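You operate a simulated robot arm through the tools that you are given. There is no shell and no other tool.

The job below is to be done with a simulated robot arm. You get a single attempt, and the scene is never put back.

Task
Stir the small beaker on low till its oil film is gone, then tip it into the empty one.
Fine: the empty one beside the stir plate; stir dial off first; put the beaker back on the plate. Set down upright: small beaker.

Only the result counts: the job must be done as asked and must still hold three seconds after the hand-in. Knocking over, shifting, dropping, spilling or breaking anything else fails it.

Robot
A 7-joint arm with a two-finger parallel gripper, fixed in place. Base frame: the origin is at the foot of the arm, x ahead of it, y to its left, z up. Units: mm, degrees, N and s.
With the tool pointing down near the work surface it reaches from about 240 to 680 mm from the base axis. Its first joint turns from -66.0 to 66.0 degrees. Payload 2.4 kg.
Tool frame: the origin (TCP) lies between the finger pads and is the grasp point; the fingertips stand 30 mm ahead of it; z points along the fingers, y is the line along which they close. Largest opening 94 mm; finger width 28, thickness 10; the body of the gripper, 50 by 96 mm, starts 55 mm behind the TCP.
Orientation is that of the tool frame in the base frame, as a unit quaternion [w, x, y, z]. With the fingers straight down and closing along the base's y, the tool's x points along the base's -x, its y along +y and its z along -z.

Tools
- The arm moves only by the tool arm_command. Its argument "deltas" is a list of rows, each an object (a shift or turn left out is 0, a gripper value left out holds the last) with "slide": the shift along the base's x, y, z in m, a list of three; "rotation": the turn, a rotation vector about the base's x, y, z in degrees, a list of three; "fingers": the gripper command, from -1 (fully open) to 1 (shut), values between in proportion. In form: [{"slide": [x, y, z], "rotation": [ax, ay, az], "fingers": fingers}, ...]. A call has 1 to 20 rows; each row is the pose to reach, as a shift and turn from the pose commanded when the call began. Each row takes 0.2 s and may step no farther than 50 mm and 8.6 degrees from the row before; otherwise, or with a gripper value out of range, the whole call is refused. A pose out of reach is approached as far as the arm can. The call stops where the force on the tool passes 40 N (or 10 N more than at its start, if that is more) or the arm is blocked; 0.2 s more then pass. The fingers move at their own pace (about 153 mm/s each) and stop on an object; they squeeze with about 29 N. The grip force told is the motor's: it shows also when the fingers shut on nothing. Time passes only in rows, and 0.2 s behind the last, so rows that repeat a pose let the fingers close. The reply holds the time, the measured pose of the TCP, the force on the tool along the base axes, the opening and the grip force, in the units named above and with some noise, with the torque about the TCP (base axes, N m) and any sound that the robot's microphone picked up.
- Cameras (640 x 400 px; columns grow to the right, rows downward): "scene" is fixed at [51.8, 487.9, 1447.2]; the picture's right is [-0.59, -0.81, 0.00], its down [-0.43, 0.32, -0.84] and it looks along [0.68, -0.50, -0.54] (base axes); focal length 318 px, centre (320, 200). "wrist" rides on the gripper at [76, 14, -103] in the tool frame; the picture's right is [-0.18, 0.98, 0.00], its down [-0.75, -0.14, -0.64] and it looks along [-0.63, -0.12, 0.77] (tool axes); focal length 243 px, centre (320, 200). There is no depth. A picture from a camera that has moved, and an enlarged one, comes with that camera's place and axes in the base frame and with its lens.
- grab_frame(camera): a new picture of that camera. No time passes.
- zoom(camera, box): a new picture of the part [left, top, right, bottom] of that camera's present view, enlarged. No time passes.
- sign_off(): hands the job in; it is judged then, once.

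Places have to be worked out from the pictures, the camera data and where the tool is seen. Open the gripper and draw the arm clear of the work before you hand the job in, unless the task says otherwise.

The tools are called after ">>>" as a command line: name --argument value ..., lists and objects as JSON in quotes. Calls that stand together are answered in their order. arm_command: Moves the arm, as the interface text tells. Its arguments: {"type":"object","properties":{"deltas":{"type":"array","items":{"type":"object","properties":{"slide":{"type":"array","items":{"type":"number"}},"rotation":{"type":"array","items":{"type":"number"}},"fingers":{"type":"number"}}}}},"required":["deltas"]} The other tools are called the same way: grab_frame (camera) takes a picture; zoom (camera, box) takes an enlarged picture of a part of a camera's view; sign_off () hands the job in.

At the start:

```text
time_s: 0.0
position: [444.8, 109.6, 1189.0]
ee_rot: [0.001, 0.001, 1.0, 0.0]
ft_force: [0.2, 0.2, 0.0]
wrist_torque: [0.01, 0.02, 0.0]
gripper_width: 94.1
grasp_force: 0.0
```

scene: 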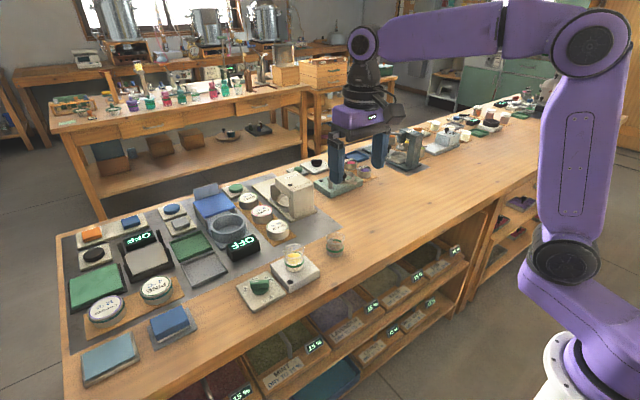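
wrist: 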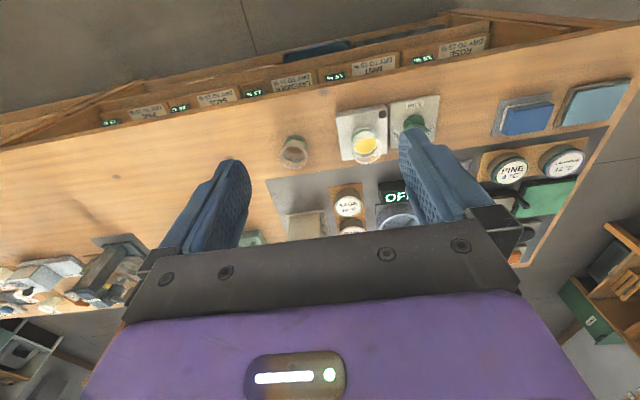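

The pictures show a stir plate with a beaker of yellow oil, a green dial beside it and an empty beaker next to that. I'll zoom in to work out where they are.

>>> zoom --camera "scene" --box '[220, 210, 380, 320]'

>>> zoom --camera "wrist" --box '[260, 80, 460, 205]'

>>> zoom --camera "scene" --box '[50, 170, 350, 390]'

```text
3.64 times, centred on (300, 265) of scene
camera zoom: at [51.8, 487.9, 1447.2], right [-0.59, -0.81, 0.0], down [-0.43, 0.32, -0.84], along [0.68, -0.5, -0.54], focal length 1158 px, centre (393, -36)
```

zoom: 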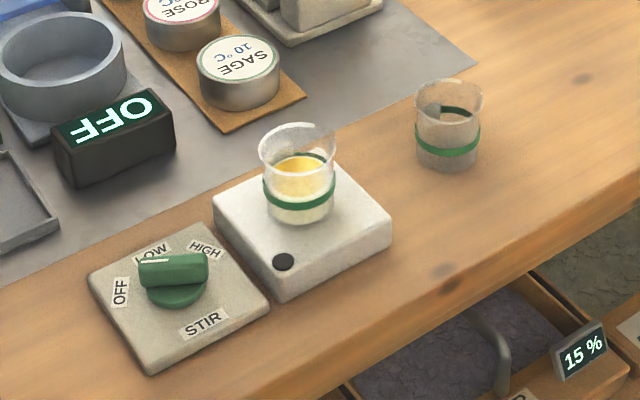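

```text
3.20 times, centred on (360, 142) of wrist
camera zoom: at [369.3, 123.0, 1292.0], right [0.18, 0.98, 0.0], down [0.75, -0.14, 0.64], along [0.63, -0.12, -0.77], focal length 776 px, centre (192, 384)
```

zoom: 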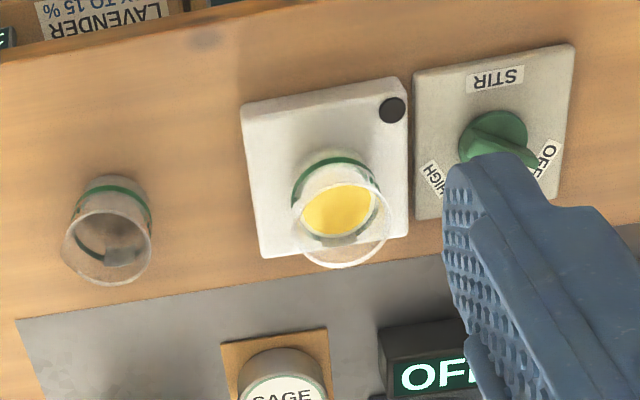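

```text
1.82 times, centred on (200, 280) of scene
camera zoom: at [51.8, 487.9, 1447.2], right [-0.59, -0.81, 0.0], down [-0.43, 0.32, -0.84], along [0.68, -0.5, -0.54], focal length 579 px, centre (538, 54)
```

zoom: 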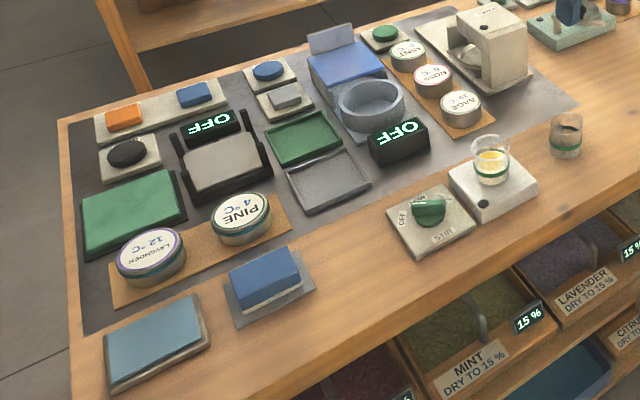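

The beakers and dial look to be at about x≈620 mm, with the dial at y≈270, the oil beaker at y≈160 and the empty one at y≈10. The bench top seems to be near z≈770. I'll move the wrist camera closer to the dial to see it properly.

>>> arm_command --deltas '[{"slide": [0.009, 0.026, -0.038]}, {"slide": [0.018, 0.052, -0.076]}, {"slide": [0.027, 0.078, -0.114]}, {"slide": [0.035, 0.105, -0.152]}, {"slide": [0.044, 0.131, -0.19]}, {"slide": [0.053, 0.157, -0.23]}, {"slide": [0.062, 0.184, -0.271]}, {"slide": [0.062, 0.184, -0.271]}]'

>>> grab_frame --camera "wrist"

>>> grab_frame --camera "scene"

```text
time_s: 1.8
position: [507.7, 294.2, 917.1]
ee_rot: [0.0, 0.0, 1.0, 0.0]
ft_force: [0.0, -0.2, -0.1]
wrist_torque: [0.02, -0.01, -0.01]
gripper_width: 94.4
grasp_force: 0.1
```

```text
taken
camera wrist: at [432.2, 306.6, 1020.0], right [0.18, 0.98, 0.0], down [0.75, -0.14, 0.64], along [0.63, -0.12, -0.77], focal length 243 px, centre (320, 200)
```

wrist: 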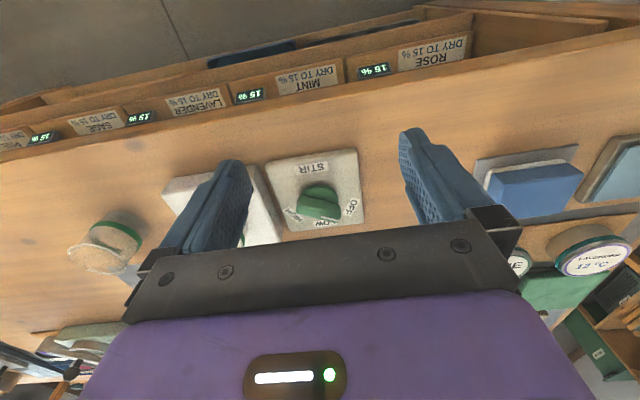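

```text
taken
```

scene: 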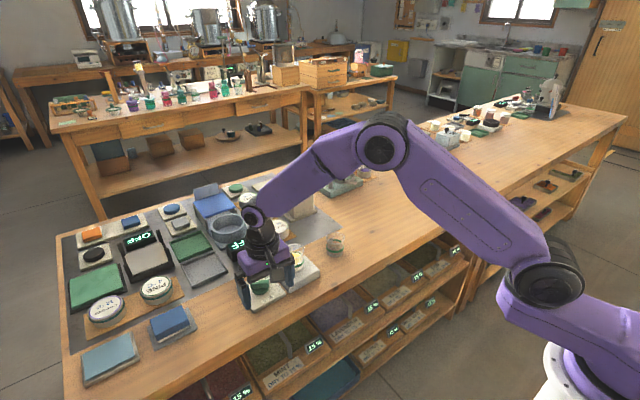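

The dial is now close to the middle of the wrist view. I'll zoom in to read its pointer and labels.

>>> zoom --camera "wrist" --box '[250, 140, 390, 240]'

>>> zoom --camera "wrist" --box '[40, 140, 280, 290]'

>>> zoom --camera "scene" --box '[210, 210, 370, 320]'

```text
4.00 times, centred on (320, 190) of wrist
camera zoom: at [432.2, 306.6, 1020.0], right [0.18, 0.98, 0.0], down [0.75, -0.14, 0.64], along [0.63, -0.12, -0.77], focal length 970 px, centre (320, 240)
```

zoom: 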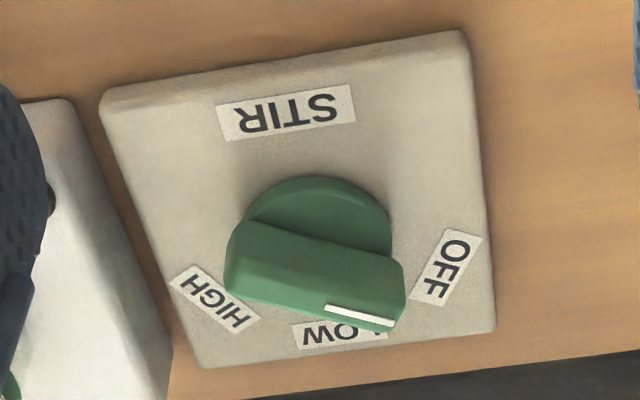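

```text
2.67 times, centred on (160, 215) of wrist
camera zoom: at [432.2, 306.6, 1020.0], right [0.18, 0.98, 0.0], down [0.75, -0.14, 0.64], along [0.63, -0.12, -0.77], focal length 647 px, centre (747, 160)
```

zoom: 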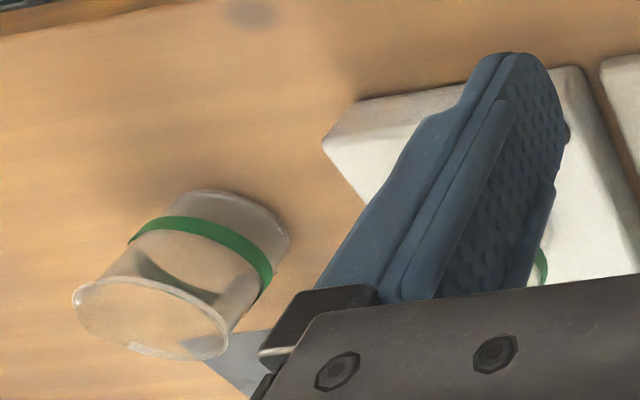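

```text
3.64 times, centred on (290, 265) of scene
camera zoom: at [51.8, 487.9, 1447.2], right [-0.59, -0.81, 0.0], down [-0.43, 0.32, -0.84], along [0.68, -0.5, -0.54], focal length 1158 px, centre (429, -36)
```

zoom: 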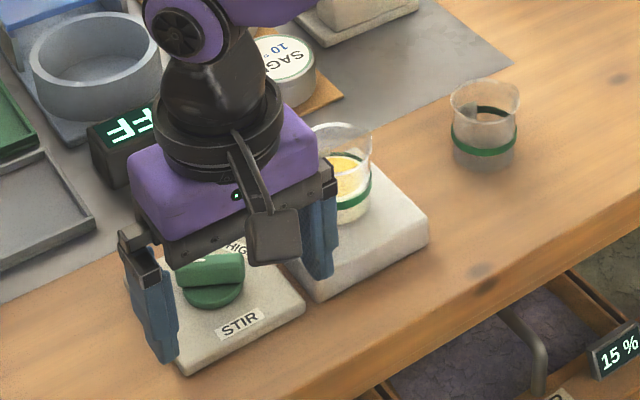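

I need a finer view of the knob bar, its white pointer mark and its height.

>>> zoom --camera "wrist" --box '[290, 175, 362, 220]'

>>> zoom --camera "scene" --box '[240, 270, 304, 310]'

```text
8.89 times, centred on (326, 198) of wrist
camera zoom: at [432.2, 306.6, 1020.0], right [0.18, 0.98, 0.0], down [0.75, -0.14, 0.64], along [0.63, -0.12, -0.77], focal length 2157 px, centre (267, 222)
```

zoom: 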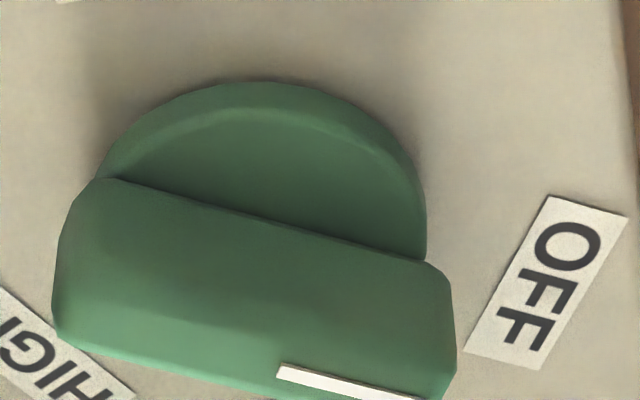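

```text
10.00 times, centred on (272, 290) of scene
camera zoom: at [51.8, 487.9, 1447.2], right [-0.59, -0.81, 0.0], down [-0.43, 0.32, -0.84], along [0.68, -0.5, -0.54], focal length 3184 px, centre (800, -700)
```

zoom: 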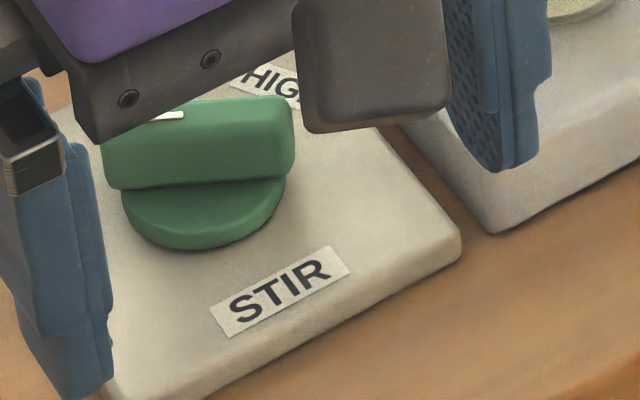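

From this view the dial centre comes out near (624, 269). OFF, where the pointer is now, is at about +60° azimuth, LOW at about 0° and HIGH at about −60°. Next I'll look at the two beakers from closer in.

>>> arm_command --deltas '[{"slide": [0, -0.04, 0.01]}, {"slide": [0, -0.08, 0.02]}, {"slide": [0, -0.112, 0.03]}, {"slide": [0, -0.112, 0.03]}]'

>>> zoom --camera "wrist" --box '[220, 110, 420, 235]'

>>> grab_frame --camera "wrist"

```text
time_s: 2.8
position: [506.8, 182.6, 947.3]
ee_rot: [0.0, 0.0, 1.0, 0.0]
ft_force: [0.2, 0.2, -0.4]
wrist_torque: [-0.01, -0.04, 0.01]
gripper_width: 94.1
grasp_force: 0.1
```

```text
3.20 times, centred on (320, 172) of wrist
camera zoom: at [431.2, 195.3, 1050.7], right [0.18, 0.98, 0.0], down [0.75, -0.14, 0.64], along [0.63, -0.12, -0.77], focal length 776 px, centre (320, 288)
```

zoom: 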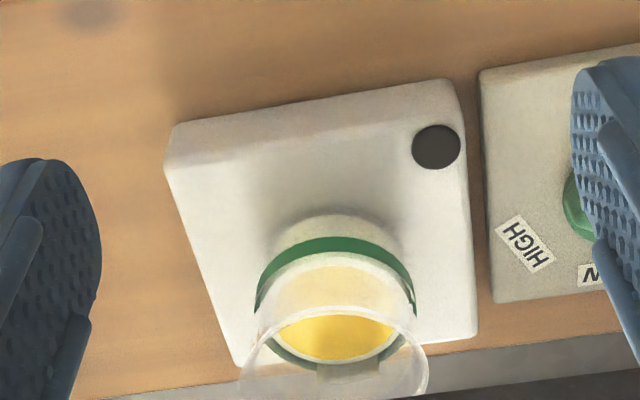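

```text
taken
camera wrist: at [431.2, 195.3, 1050.7], right [0.18, 0.98, 0.0], down [0.75, -0.14, 0.64], along [0.63, -0.12, -0.77], focal length 243 px, centre (320, 200)
```

wrist: 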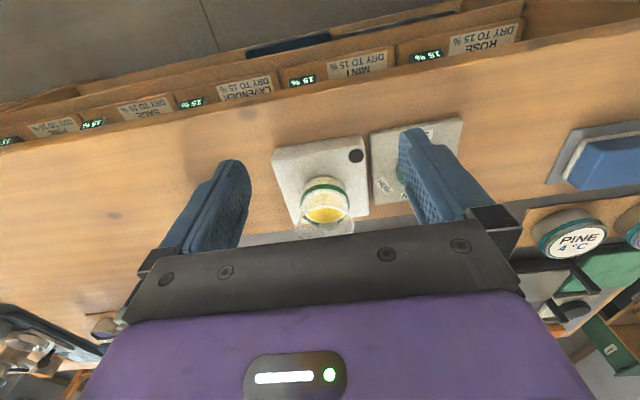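

Two wrist views of the HIGH label put the dial plate top at z≈810. That moves the dial centre to about (602, 273), the oil beaker to about (604, 168) on the plate top at z≈827, and the empty beaker to about (603, 23). I'll look again at the unobstructed knob from the scene camera.

>>> zoom --camera "scene" --box '[236, 264, 300, 304]'

>>> zoom --camera "scene" --box '[270, 230, 350, 280]'

```text
10.00 times, centred on (268, 284) of scene
camera zoom: at [51.8, 487.8, 1447.2], right [-0.59, -0.81, 0.0], down [-0.43, 0.32, -0.84], along [0.68, -0.5, -0.54], focal length 3184 px, centre (840, -640)
```

zoom: 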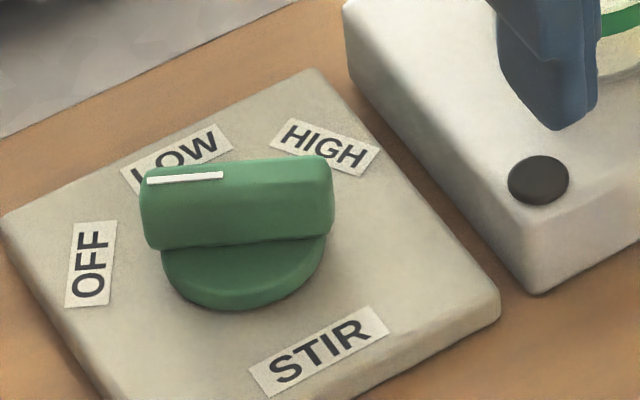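

```text
8.00 times, centred on (310, 255) of scene
camera zoom: at [51.8, 487.8, 1447.2], right [-0.59, -0.81, 0.0], down [-0.43, 0.32, -0.84], along [0.68, -0.5, -0.54], focal length 2548 px, centre (400, -240)
```

zoom: 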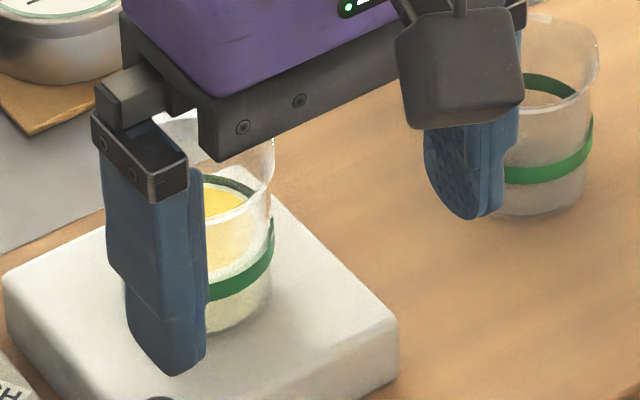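

The knob bar looks about 48 mm long, 13 mm thick and 17 mm tall, with its top near z≈833 and its centre near (604, 273). I'll go above it, turn the gripper +60° about z so the fingers straddle the bar, and part-close the fingers.

>>> arm_command --deltas '[{"slide": [0.012, 0.012, 0], "rotation": [0, 0, 8.5], "fingers": 0.1}, {"slide": [0.025, 0.024, 0], "rotation": [0, 0, 17], "fingers": 0.1}, {"slide": [0.038, 0.037, 0], "rotation": [0, 0, 25.5], "fingers": 0.1}, {"slide": [0.052, 0.05, 0], "rotation": [0, 0, 34], "fingers": 0.1}, {"slide": [0.066, 0.064, 0], "rotation": [0, 0, 42.5], "fingers": 0.1}, {"slide": [0.08, 0.078, 0], "rotation": [0, 0, 51], "fingers": 0.1}, {"slide": [0.0965, 0.0905, -0.007], "rotation": [0, 0, 59.5], "fingers": 0.1}, {"slide": [0.0965, 0.0905, -0.017], "rotation": [0, 0, 60], "fingers": 0.1}, {"slide": [0.0965, 0.0905, -0.017], "rotation": [0, 0, 60], "fingers": 0.1}]'

>>> grab_frame --camera "wrist"

>>> grab_frame --camera "scene"

```text
time_s: 4.8
position: [603.4, 272.8, 930.8]
ee_rot: [0.0, -0.5, 0.866, -0.001]
ft_force: [0.0, 0.6, 0.1]
wrist_torque: [0.02, -0.03, -0.01]
gripper_width: 42.3
grasp_force: 0.2
```

```text
taken
camera wrist: at [553.6, 212.4, 1033.8], right [-0.76, 0.65, 0.0], down [0.5, 0.58, 0.64], along [0.42, 0.49, -0.77], focal length 243 px, centre (320, 200)
```

wrist: 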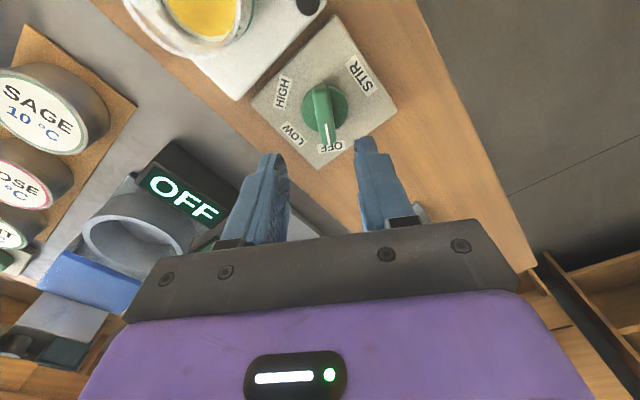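

```text
taken
```

scene: 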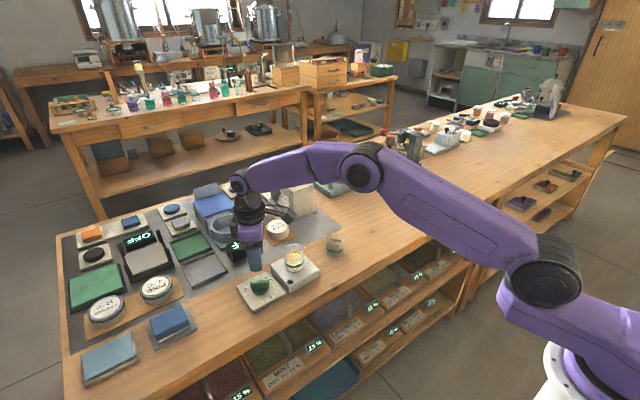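

The wrist view now shows the bar lined up between the fingers. I'll zoom in to refine where it is.

>>> zoom --camera "wrist" --box '[260, 60, 388, 140]'

>>> zoom --camera "scene" --box '[220, 230, 332, 300]'

```text
5.00 times, centred on (324, 100) of wrist
camera zoom: at [553.6, 212.4, 1033.8], right [-0.76, 0.65, 0.0], down [0.5, 0.58, 0.64], along [0.42, 0.49, -0.77], focal length 1213 px, centre (300, 700)
```

zoom: 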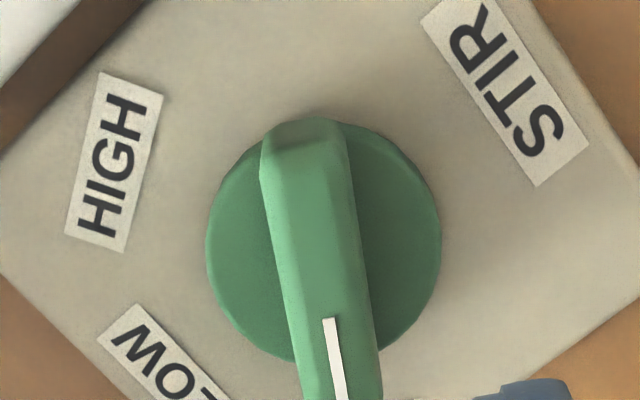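

```text
5.71 times, centred on (276, 265) of scene
camera zoom: at [51.8, 487.9, 1447.2], right [-0.59, -0.81, 0.0], down [-0.43, 0.32, -0.84], along [0.68, -0.5, -0.54], focal length 1820 px, centre (571, -171)
```

zoom: 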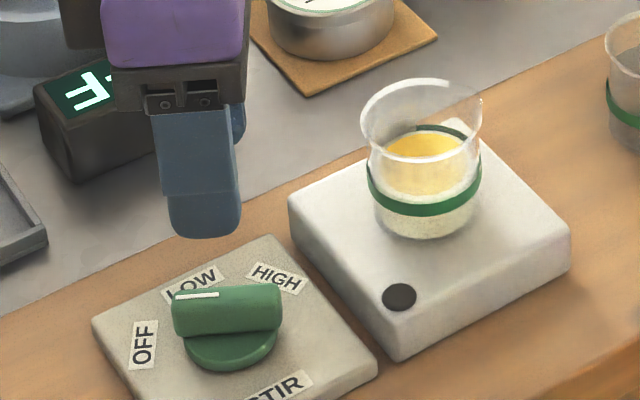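

The bar centre sits about 2–3 mm off the tool axis, so I put it near (601, 274). I'll correct that and lower the gripper until the fingertips are just above the knob disc at z≈822.

>>> arm_command --deltas '[{"slide": [-0.0022, 0.0015, -0.02]}, {"slide": [-0.0022, 0.0015, -0.04]}, {"slide": [-0.0022, 0.0015, -0.06]}, {"slide": [-0.0022, 0.0015, -0.07]}, {"slide": [-0.0022, 0.0015, -0.078]}, {"slide": [-0.0022, 0.0015, -0.078]}]'

>>> zoom --camera "wrist" --box '[220, 60, 420, 240]'

>>> zoom --camera "scene" --box '[220, 240, 332, 310]'

```text
time_s: 6.2
position: [600.3, 274.5, 853.6]
ee_rot: [0.0, -0.5, 0.866, 0.0]
ft_force: [-0.4, 0.6, -1.0]
wrist_torque: [-0.01, -0.01, -0.01]
gripper_width: 42.4
grasp_force: 0.0
```

```text
2.22 times, centred on (320, 150) of wrist
camera zoom: at [550.9, 213.5, 956.2], right [-0.76, 0.65, 0.0], down [0.5, 0.58, 0.64], along [0.42, 0.49, -0.77], focal length 539 px, centre (320, 311)
```

zoom: 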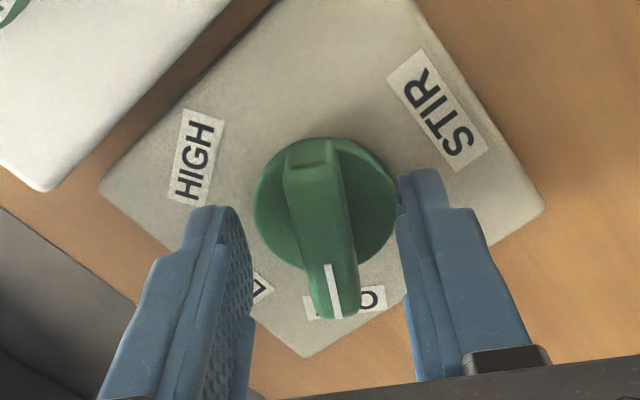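

```text
5.71 times, centred on (276, 275) of scene
camera zoom: at [51.8, 487.9, 1447.2], right [-0.59, -0.81, 0.0], down [-0.43, 0.32, -0.84], along [0.68, -0.5, -0.54], focal length 1820 px, centre (571, -229)
```

zoom: 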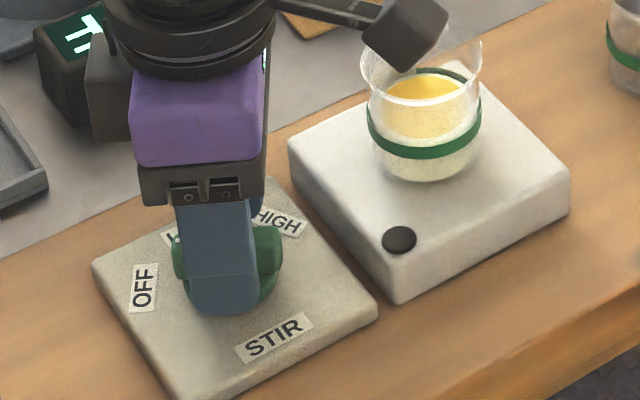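

The fingers straddle the bar centrally with no contact. I'll lower another 3 mm and close on the bar.

>>> arm_command --deltas '[{"slide": [0, 0, -0.0015], "fingers": 0.1}, {"slide": [0, 0, -0.003], "fingers": 0.1}, {"slide": [0, 0, -0.003], "fingers": 0.4}, {"slide": [0, 0, -0.003], "fingers": 0.6}, {"slide": [0, 0, -0.003], "fingers": 0.8}, {"slide": [0, 0, -0.003], "fingers": 1.0}, {"slide": [0, 0, -0.003], "fingers": 1.0}, {"slide": [0, 0, -0.003], "fingers": 1.0}]'

>>> zoom --camera "wrist" --box '[220, 60, 420, 240]'

```text
time_s: 8.0
position: [599.6, 274.0, 850.0]
ee_rot: [-0.001, -0.5, 0.866, 0.001]
ft_force: [-10.1, 2.9, 2.2]
wrist_torque: [-0.53, 0.4, -0.15]
gripper_width: 13.8
grasp_force: 44.9
```

```text
2.22 times, centred on (320, 150) of wrist
camera zoom: at [550.3, 214.5, 953.1], right [-0.76, 0.65, 0.0], down [0.5, 0.58, 0.64], along [0.42, 0.49, -0.77], focal length 539 px, centre (320, 311)
```

zoom: 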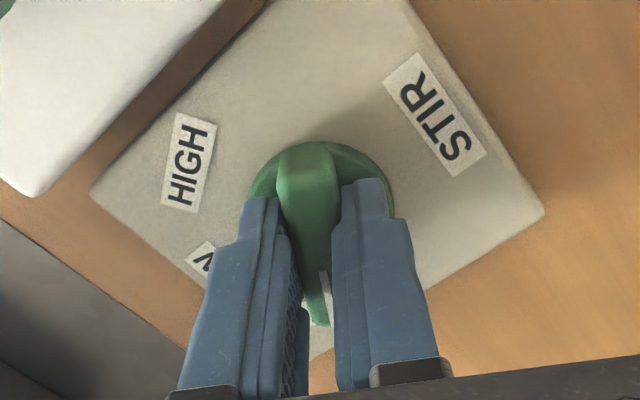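

The fingers hold the bar at 13.8 mm wide, with a small side load. I'll start turning it clockwise from above, toward LOW, easing the offset as I go.

>>> arm_command --deltas '[{"slide": [-0.0008, 0.0005, 0], "rotation": [0, 0, 0], "fingers": 1}, {"slide": [-0.0008, 0.0005, 0], "rotation": [0, 0, -6], "fingers": 1}, {"slide": [-0.0008, 0.0005, 0], "rotation": [0, 0, -12], "fingers": 1}, {"slide": [-0.0008, 0.0005, 0], "rotation": [0, 0, -18], "fingers": 1}, {"slide": [-0.0008, 0.0005, 0], "rotation": [0, 0, -24], "fingers": 1}, {"slide": [-0.0008, 0.0005, 0], "rotation": [0, 0, -30], "fingers": 1}]'

>>> zoom --camera "scene" --box '[220, 240, 332, 310]'

```text
time_s: 9.4
position: [599.0, 274.6, 849.4]
ee_rot: [0.0, -0.257, 0.966, -0.001]
ft_force: [-14.0, 0.5, 4.9]
wrist_torque: [-0.09, 0.49, 0.02]
gripper_width: 13.9
grasp_force: 45.2
```

```text
5.71 times, centred on (276, 275) of scene
camera zoom: at [51.4, 487.8, 1447.2], right [-0.59, -0.81, 0.0], down [-0.43, 0.32, -0.84], along [0.68, -0.5, -0.54], focal length 1820 px, centre (571, -229)
```

zoom: 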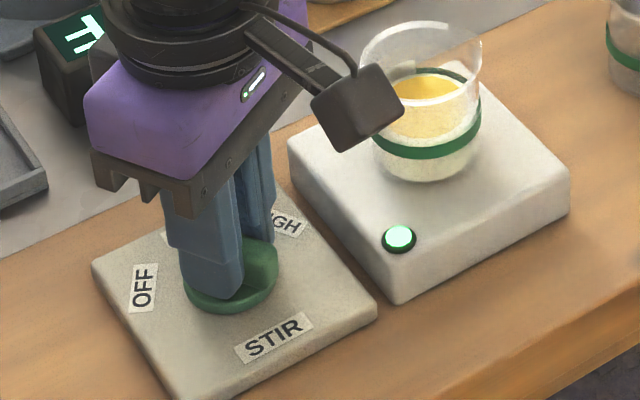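

The plate's lamp is on, so the stirrer is running. I'll go on to the LOW mark at 0°, easing 1.5 mm toward −x.

>>> arm_command --deltas '[{"slide": [-0.001, 0, 0], "rotation": [0, 0, -6], "fingers": 1}, {"slide": [-0.0015, 0, 0], "rotation": [0, 0, -12], "fingers": 1}, {"slide": [-0.0015, 0, 0], "rotation": [0, 0, -18], "fingers": 1}, {"slide": [-0.0015, 0, 0], "rotation": [0, 0, -24], "fingers": 1}, {"slide": [-0.0015, 0, 0], "rotation": [0, 0, -29], "fingers": 1}]'

>>> zoom --camera "scene" --box '[220, 240, 332, 310]'

>>> grab_frame --camera "wrist"

```text
time_s: 10.6
position: [599.5, 275.0, 850.2]
ee_rot: [0.002, -0.008, 1.0, 0.0]
ft_force: [1.2, 5.1, -1.4]
wrist_torque: [-0.07, 0.42, 0.02]
gripper_width: 14.0
grasp_force: 44.7
```

```text
5.71 times, centred on (276, 275) of scene
camera zoom: at [51.9, 488.0, 1447.1], right [-0.59, -0.81, 0.0], down [-0.43, 0.32, -0.84], along [0.68, -0.5, -0.54], focal length 1820 px, centre (571, -229)
```

zoom: 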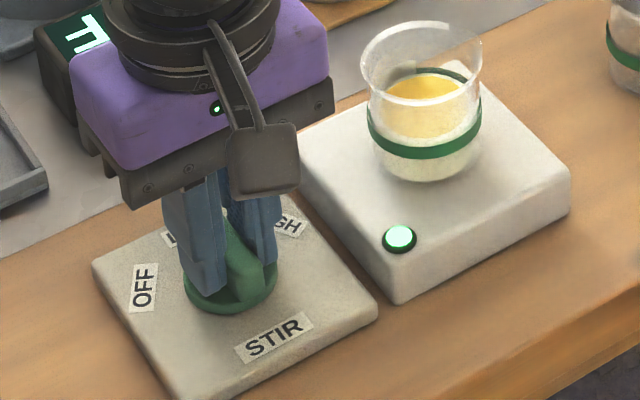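

```text
taken
camera wrist: at [523.5, 286.7, 952.8], right [0.17, 0.99, 0.0], down [0.75, -0.13, 0.64], along [0.63, -0.11, -0.77], focal length 243 px, centre (320, 200)
```

wrist: 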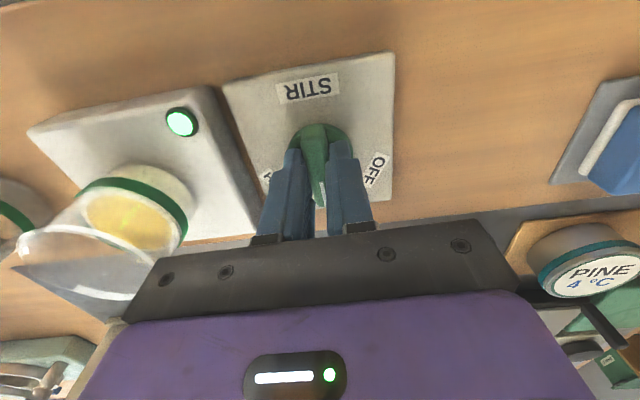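

The pointer is at LOW and the lamp is lit. I'll keep hold of the knob and wait while watching the yellow film.

>>> arm_command --deltas '[{"fingers": 1}, {"fingers": 1}, {"fingers": 1}, {"fingers": 1}, {"fingers": 1}, {"fingers": 1}, {"fingers": 1}, {"fingers": 1}, {"fingers": 1}, {"fingers": 1}, {"fingers": 1}, {"fingers": 1}, {"fingers": 1}, {"fingers": 1}, {"fingers": 1}, {"fingers": 1}, {"fingers": 1}, {"fingers": 1}, {"fingers": 1}, {"fingers": 1}]'

>>> zoom --camera "scene" --box '[260, 230, 340, 280]'

>>> zoom --camera "wrist" --box '[0, 130, 240, 280]'

```text
time_s: 14.8
position: [599.8, 275.6, 850.1]
ee_rot: [0.001, -0.009, 1.0, 0.0]
ft_force: [11.3, 7.4, 0.4]
wrist_torque: [0.08, -0.07, -0.03]
gripper_width: 13.6
grasp_force: 45.6
```

```text
8.00 times, centred on (300, 255) of scene
camera zoom: at [52.0, 488.0, 1447.1], right [-0.59, -0.81, 0.0], down [-0.43, 0.32, -0.84], along [0.68, -0.5, -0.54], focal length 2548 px, centre (480, -240)
```

zoom: 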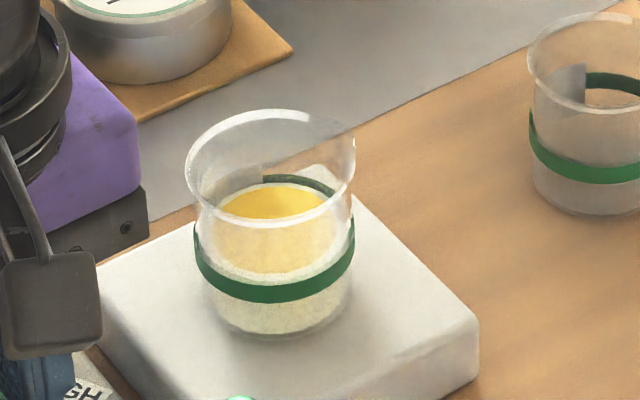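

```text
2.67 times, centred on (120, 205) of wrist
camera zoom: at [523.6, 286.6, 952.9], right [0.17, 0.99, 0.0], down [0.76, -0.13, 0.64], along [0.63, -0.11, -0.77], focal length 647 px, centre (853, 187)
```

zoom: 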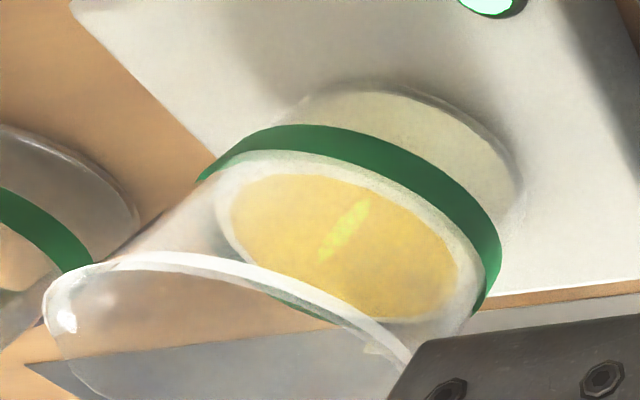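

The yellow film has a pale rim now, so it is starting to disperse. I'll ease the small side load and keep waiting.

>>> arm_command --deltas '[{"slide": [0.001, 0.0006, 0], "fingers": 1}, {"slide": [0.001, 0.0006, 0], "fingers": 1}, {"slide": [0.001, 0.0006, 0], "fingers": 1}, {"slide": [0.001, 0.0006, 0], "fingers": 1}, {"slide": [0.001, 0.0006, 0], "fingers": 1}, {"slide": [0.001, 0.0006, 0], "fingers": 1}, {"slide": [0.001, 0.0006, 0], "fingers": 1}, {"slide": [0.001, 0.0006, 0], "fingers": 1}, {"slide": [0.001, 0.0006, 0], "fingers": 1}, {"slide": [0.001, 0.0006, 0], "fingers": 1}, {"slide": [0.001, 0.0006, 0], "fingers": 1}, {"slide": [0.001, 0.0006, 0], "fingers": 1}, {"slide": [0.001, 0.0006, 0], "fingers": 1}, {"slide": [0.001, 0.0006, 0], "fingers": 1}]'

>>> zoom --camera "scene" --box '[260, 230, 340, 280]'

>>> zoom --camera "wrist" --box '[0, 130, 240, 280]'

```text
time_s: 17.8
position: [600.4, 274.7, 849.2]
ee_rot: [0.0, -0.009, 1.0, 0.0]
ft_force: [-0.2, 0.1, 5.4]
wrist_torque: [0.02, 0.71, 0.0]
gripper_width: 14.2
grasp_force: 44.8
```

```text
8.00 times, centred on (300, 255) of scene
camera zoom: at [51.7, 487.8, 1447.2], right [-0.59, -0.81, 0.0], down [-0.43, 0.32, -0.84], along [0.68, -0.5, -0.54], focal length 2548 px, centre (480, -240)
```

zoom: 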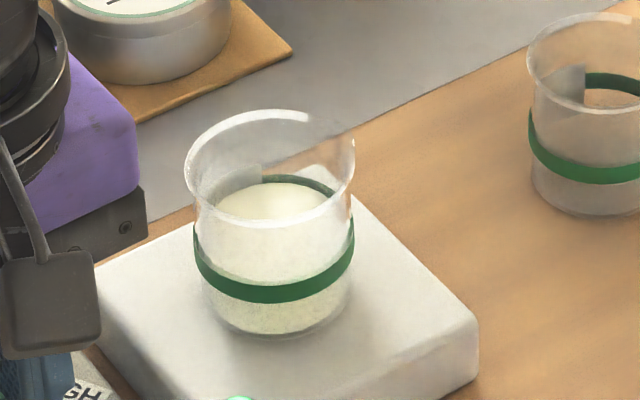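

```text
2.67 times, centred on (120, 205) of wrist
camera zoom: at [523.8, 286.8, 953.0], right [0.17, 0.99, 0.0], down [0.76, -0.13, 0.64], along [0.63, -0.11, -0.77], focal length 647 px, centre (853, 187)
```

zoom: 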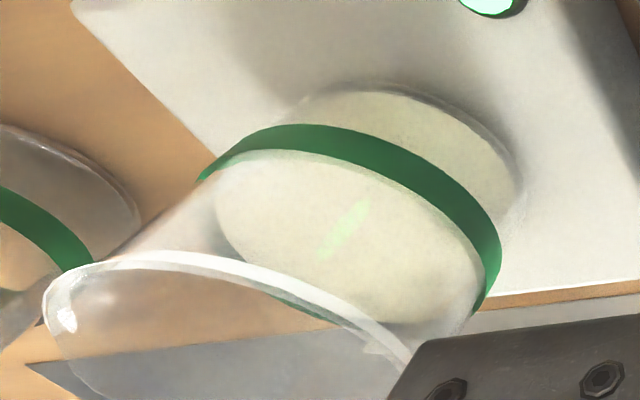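

The film is gone and the surface is an even cream colour, so I'm turning the dial back to OFF at +60°.

>>> arm_command --deltas '[{"rotation": [0, 0, 8.5], "fingers": 1}, {"rotation": [0, 0, 17], "fingers": 1}, {"rotation": [0, 0, 25.5], "fingers": 1}, {"slide": [-0.0005, 0, 0], "rotation": [0, 0, 34], "fingers": 1}, {"slide": [-0.0005, 0, 0], "rotation": [0, 0, 42.5], "fingers": 1}, {"slide": [-0.0005, 0, 0], "rotation": [0, 0, 51], "fingers": 1}, {"slide": [-0.0005, 0, 0], "rotation": [0, 0, 59], "fingers": 1}, {"slide": [-0.0005, 0, 0], "rotation": [0, 0, 59], "fingers": 1}]'

>>> zoom --camera "scene" --box '[220, 240, 332, 310]'

>>> zoom --camera "wrist" --box '[120, 0, 420, 188]'

```text
time_s: 19.6
position: [600.4, 274.8, 850.7]
ee_rot: [0.0, -0.5, 0.866, 0.001]
ft_force: [5.1, -1.9, -2.5]
wrist_torque: [0.32, -0.29, -0.09]
gripper_width: 13.9
grasp_force: 44.9
```

```text
5.71 times, centred on (276, 275) of scene
camera zoom: at [51.9, 487.8, 1447.2], right [-0.59, -0.81, 0.0], down [-0.43, 0.32, -0.84], along [0.68, -0.5, -0.54], focal length 1820 px, centre (571, -229)
```

zoom: 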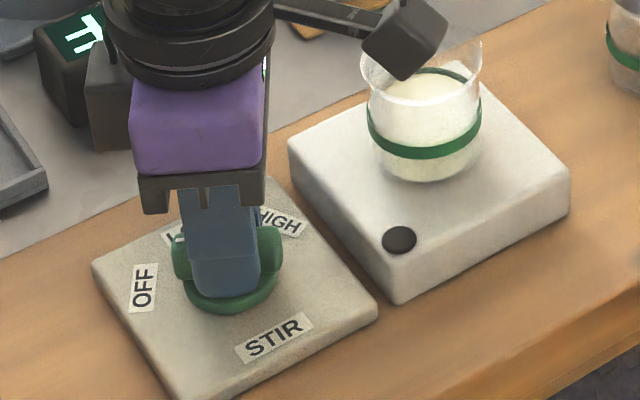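

```text
2.13 times, centred on (270, 94) of wrist
camera zoom: at [550.0, 214.4, 952.9], right [-0.76, 0.65, 0.0], down [0.5, 0.58, 0.64], along [0.42, 0.49, -0.77], focal length 516 px, centre (426, 426)
```

zoom: 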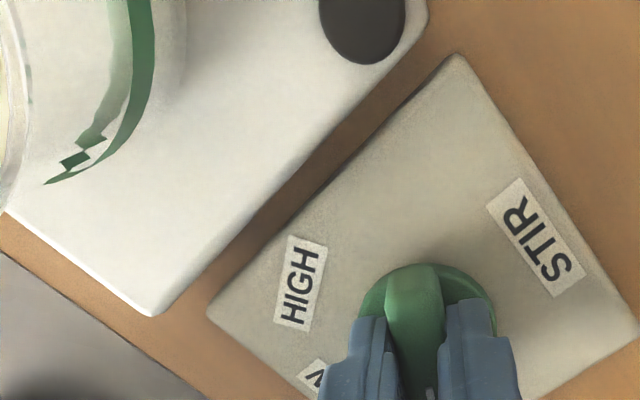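

The lamp is off and the dial is back at OFF. I'll let go of the knob and rise straight up.

>>> arm_command --deltas '[{"fingers": 0.3}, {"fingers": 0.1}, {"fingers": 0.1}, {"slide": [0, 0, 0.02], "fingers": 0.1}, {"slide": [0, 0, 0.06], "fingers": 0.1}, {"slide": [0, 0, 0.1], "fingers": 0.1}, {"slide": [0, 0, 0.15], "fingers": 0.1}, {"slide": [0, 0, 0.15], "fingers": 0.1}]'

>>> zoom --camera "scene" --box '[220, 230, 332, 300]'

>>> grab_frame --camera "wrist"

```text
time_s: 21.4
position: [598.6, 275.5, 1000.9]
ee_rot: [0.0, -0.499, 0.867, -0.001]
ft_force: [-0.3, 0.0, -0.1]
wrist_torque: [0.0, 0.0, 0.04]
gripper_width: 42.3
grasp_force: 0.0
```

```text
5.71 times, centred on (276, 265) of scene
camera zoom: at [51.8, 487.9, 1447.2], right [-0.59, -0.81, 0.0], down [-0.43, 0.32, -0.84], along [0.68, -0.5, -0.54], focal length 1820 px, centre (571, -171)
```

zoom: 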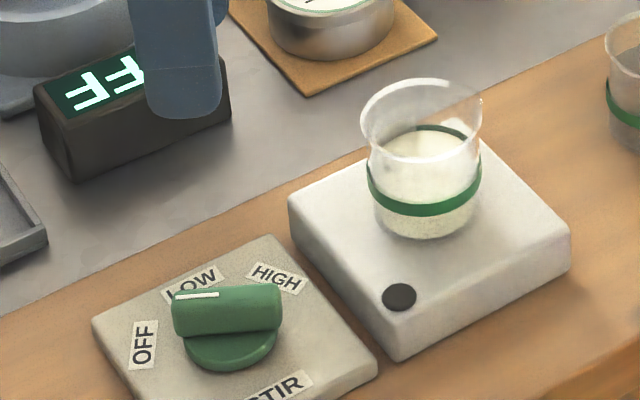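

```text
taken
camera wrist: at [549.4, 215.3, 1103.6], right [-0.76, 0.65, 0.0], down [0.5, 0.58, 0.64], along [0.42, 0.49, -0.77], focal length 243 px, centre (320, 200)
```

wrist: 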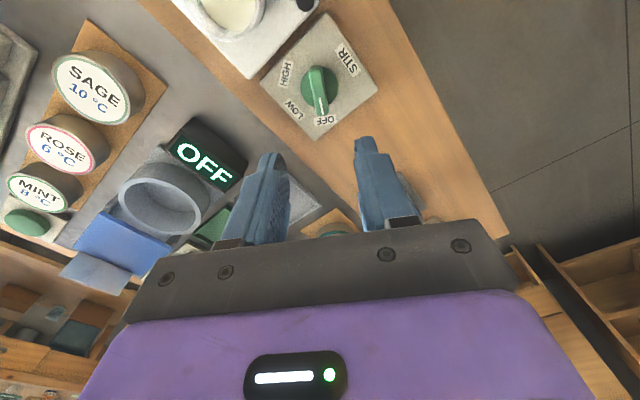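

Next I'll go between the beakers at a safe height and turn to yaw −90° so the fingers close along x. That also tests whether the sideways tilts are reachable.

>>> arm_command --deltas '[{"slide": [0, -0.01, 0.01], "rotation": [0, 0, -8.4], "fingers": 0.1}, {"slide": [0, -0.02, 0.02], "rotation": [0, 0, -16.8], "fingers": 0.1}, {"slide": [0, -0.03, 0.03], "rotation": [0, 0, -25.2], "fingers": 0.1}, {"slide": [0, -0.04, 0.04], "rotation": [0, 0, -33.6], "fingers": -0.3}, {"slide": [0, -0.05, 0.05], "rotation": [0, 0, -42], "fingers": -0.5}, {"slide": [0, -0.06, 0.05], "rotation": [0, 0, -50.4], "fingers": -0.7}, {"slide": [0, -0.07, 0.05], "rotation": [0, 0, -58.8], "fingers": -0.9}, {"slide": [0, -0.08, 0.05], "rotation": [0, 0, -67.2], "fingers": -1}, {"slide": [0, -0.09, 0.05], "rotation": [0, 0, -75.6], "fingers": -1}, {"slide": [0, -0.1, 0.05], "rotation": [0, 0, -84], "fingers": -1}, {"slide": [0, -0.11, 0.05], "rotation": [0, 0, -92.4], "fingers": -1}, {"slide": [0, -0.12, 0.05], "rotation": [0, 0, -100.8], "fingers": -1}, {"slide": [0, -0.13, 0.05], "rotation": [0, 0, -109.2], "fingers": -1}, {"slide": [0, -0.14, 0.05], "rotation": [0, 0, -117.6], "fingers": -1}, {"slide": [0, -0.15, 0.05], "rotation": [0, 0, -126], "fingers": -1}, {"slide": [0, -0.16, 0.05], "rotation": [0, 0, -134.4], "fingers": -1}, {"slide": [0, -0.17, 0.05], "rotation": [0, 0, -142.8], "fingers": -1}, {"slide": [0, -0.17, 0.05], "rotation": [0, 0, -150], "fingers": -1}, {"slide": [0, -0.17, 0.05], "rotation": [0, 0, -150], "fingers": -1}]'

>>> grab_frame --camera "wrist"

>>> grab_frame --camera "scene"

```text
time_s: 25.4
position: [598.8, 106.0, 1050.4]
ee_rot: [0.0, 0.708, 0.706, 0.0]
ft_force: [-0.2, -0.2, 0.4]
wrist_torque: [0.03, 0.02, -0.01]
gripper_width: 93.8
grasp_force: 0.2
```

```text
taken
camera wrist: at [614.2, 180.1, 1153.1], right [0.98, -0.19, 0.0], down [-0.14, -0.75, 0.64], along [-0.12, -0.63, -0.77], focal length 243 px, centre (320, 200)
```

wrist: 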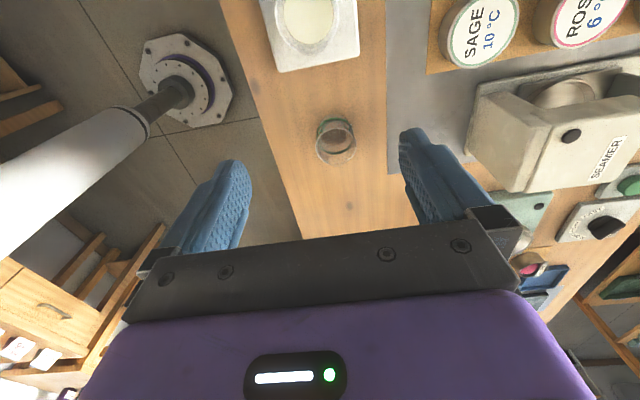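

```text
taken
```

scene: 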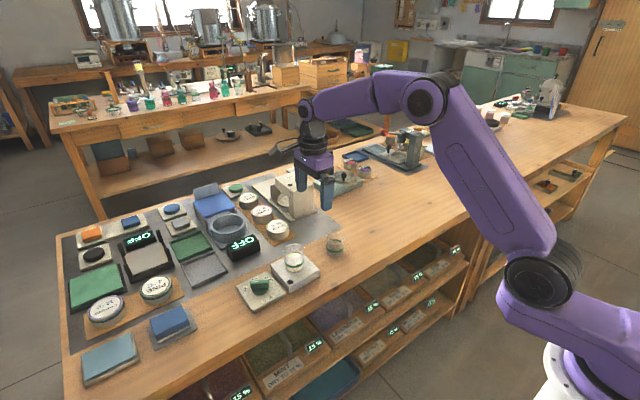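

Yaw −90° is reachable. I'll zoom in on both beakers from here to tighten their positions.

>>> zoom --camera "wrist" --box '[250, 0, 410, 100]'

>>> zoom --camera "wrist" --box '[271, 100, 399, 180]'

>>> zoom --camera "scene" --box '[260, 220, 360, 282]'

```text
4.00 times, centred on (330, 50) of wrist
camera zoom: at [614.2, 180.1, 1153.1], right [0.98, -0.19, 0.0], down [-0.14, -0.75, 0.64], along [-0.12, -0.63, -0.77], focal length 970 px, centre (280, 800)
```

zoom: 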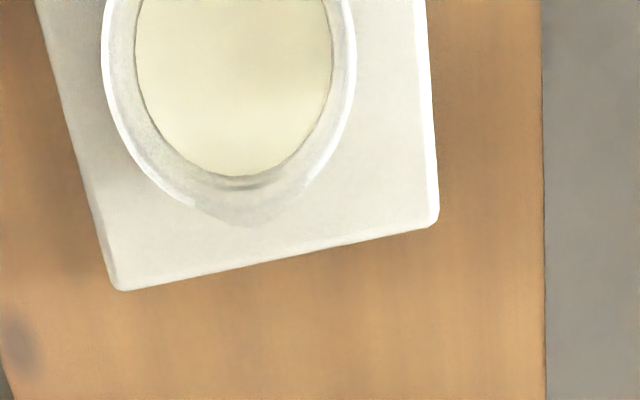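

```text
5.00 times, centred on (335, 140) of wrist
camera zoom: at [614.2, 180.1, 1153.1], right [0.98, -0.19, 0.0], down [-0.14, -0.75, 0.64], along [-0.12, -0.63, -0.77], focal length 1213 px, centre (245, 500)
```

zoom: 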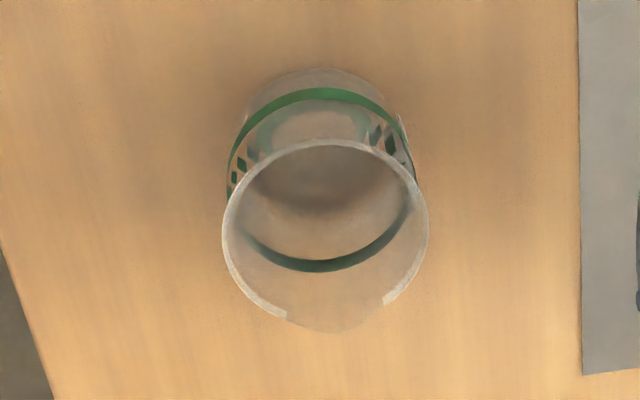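

```text
6.40 times, centred on (310, 251) of scene
camera zoom: at [51.8, 487.9, 1447.2], right [-0.59, -0.81, 0.0], down [-0.43, 0.32, -0.84], along [0.68, -0.5, -0.54], focal length 2038 px, centre (384, -126)
```

zoom: 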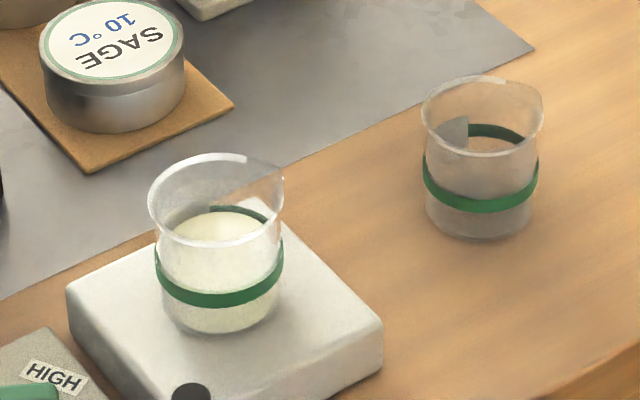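

Both beakers turn out to be the same size, about 55 mm tall and 56 mm across the rim, and both have their spouts facing −y. So I'll tip toward −y, over the spout. Before grasping, I'll test in free air that the wrist reaches the pour attitude, tool rolled about +73° around x.

>>> arm_command --deltas '[{"slide": [0, -0.005, 0], "rotation": [8.2, 0, 0]}, {"slide": [0, -0.01, 0], "rotation": [16.4, 0, 0]}, {"slide": [0.001, -0.015, 0], "rotation": [24.6, 0, 0]}, {"slide": [0.002, -0.02, 0], "rotation": [32.8, 0, 0]}, {"slide": [0.003, -0.03, -0.01], "rotation": [41, 0, 0]}, {"slide": [0.004, -0.04, -0.02], "rotation": [49.2, 0, 0]}, {"slide": [0.005, -0.05, -0.03], "rotation": [57.4, 0, 0]}, {"slide": [0.006, -0.06, -0.04], "rotation": [65.6, 0, 0]}, {"slide": [0.006, -0.07, -0.05], "rotation": [73, 0, 0]}, {"slide": [0.006, -0.076, -0.07], "rotation": [81, 0, 0]}, {"slide": [0.006, -0.076, -0.09], "rotation": [89, 0, 0]}, {"slide": [0.006, -0.076, -0.09], "rotation": [89, 0, 0]}]'

>>> grab_frame --camera "scene"

>>> grab_frame --camera "wrist"

```text
time_s: 28.0
position: [605.0, 28.7, 960.1]
ee_rot: [-0.496, 0.503, 0.505, 0.496]
ft_force: [-0.5, 0.1, 0.4]
wrist_torque: [0.01, 0.04, 0.0]
gripper_width: 94.0
grasp_force: 0.0
```

```text
taken
```

scene: 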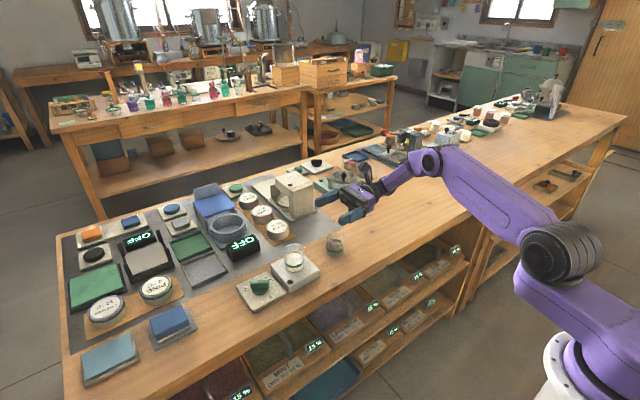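

```text
taken
camera wrist: at [620.4, -74.2, 1038.4], right [0.98, 0.0, -0.18], down [-0.14, -0.65, -0.74], along [-0.12, 0.76, -0.64], focal length 243 px, centre (320, 200)
```

wrist: 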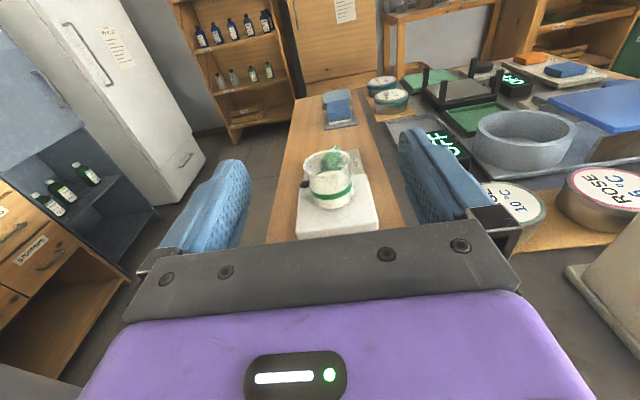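

The pour attitude is reachable, and the wrist camera now sees the oil beaker squarely. I'll zoom in to fix its x position and grip height.

>>> zoom --camera "wrist" --box '[270, 135, 398, 240]'

>>> zoom --camera "scene" --box '[290, 160, 450, 260]'

```text
3.81 times, centred on (334, 188) of wrist
camera zoom: at [620.4, -74.2, 1038.4], right [0.98, 0.0, -0.18], down [-0.14, -0.65, -0.74], along [-0.12, 0.76, -0.64], focal length 924 px, centre (267, 248)
```

zoom: 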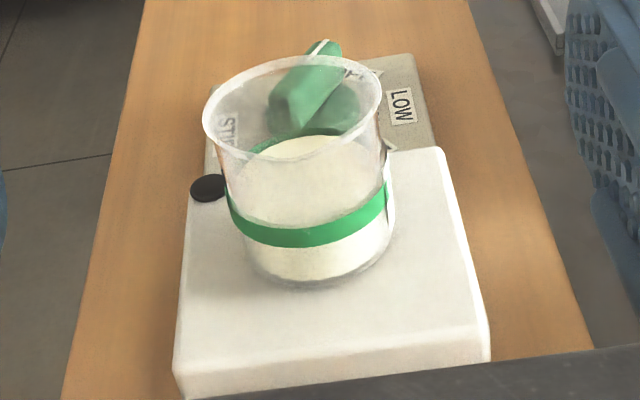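

```text
4.00 times, centred on (370, 210) of scene
camera zoom: at [51.8, 487.9, 1447.2], right [-0.59, -0.81, 0.0], down [-0.43, 0.32, -0.84], along [0.68, -0.5, -0.54], focal length 1274 px, centre (120, 160)
```

zoom: 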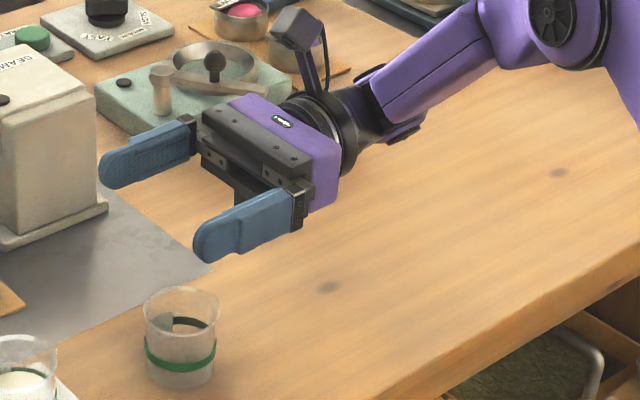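

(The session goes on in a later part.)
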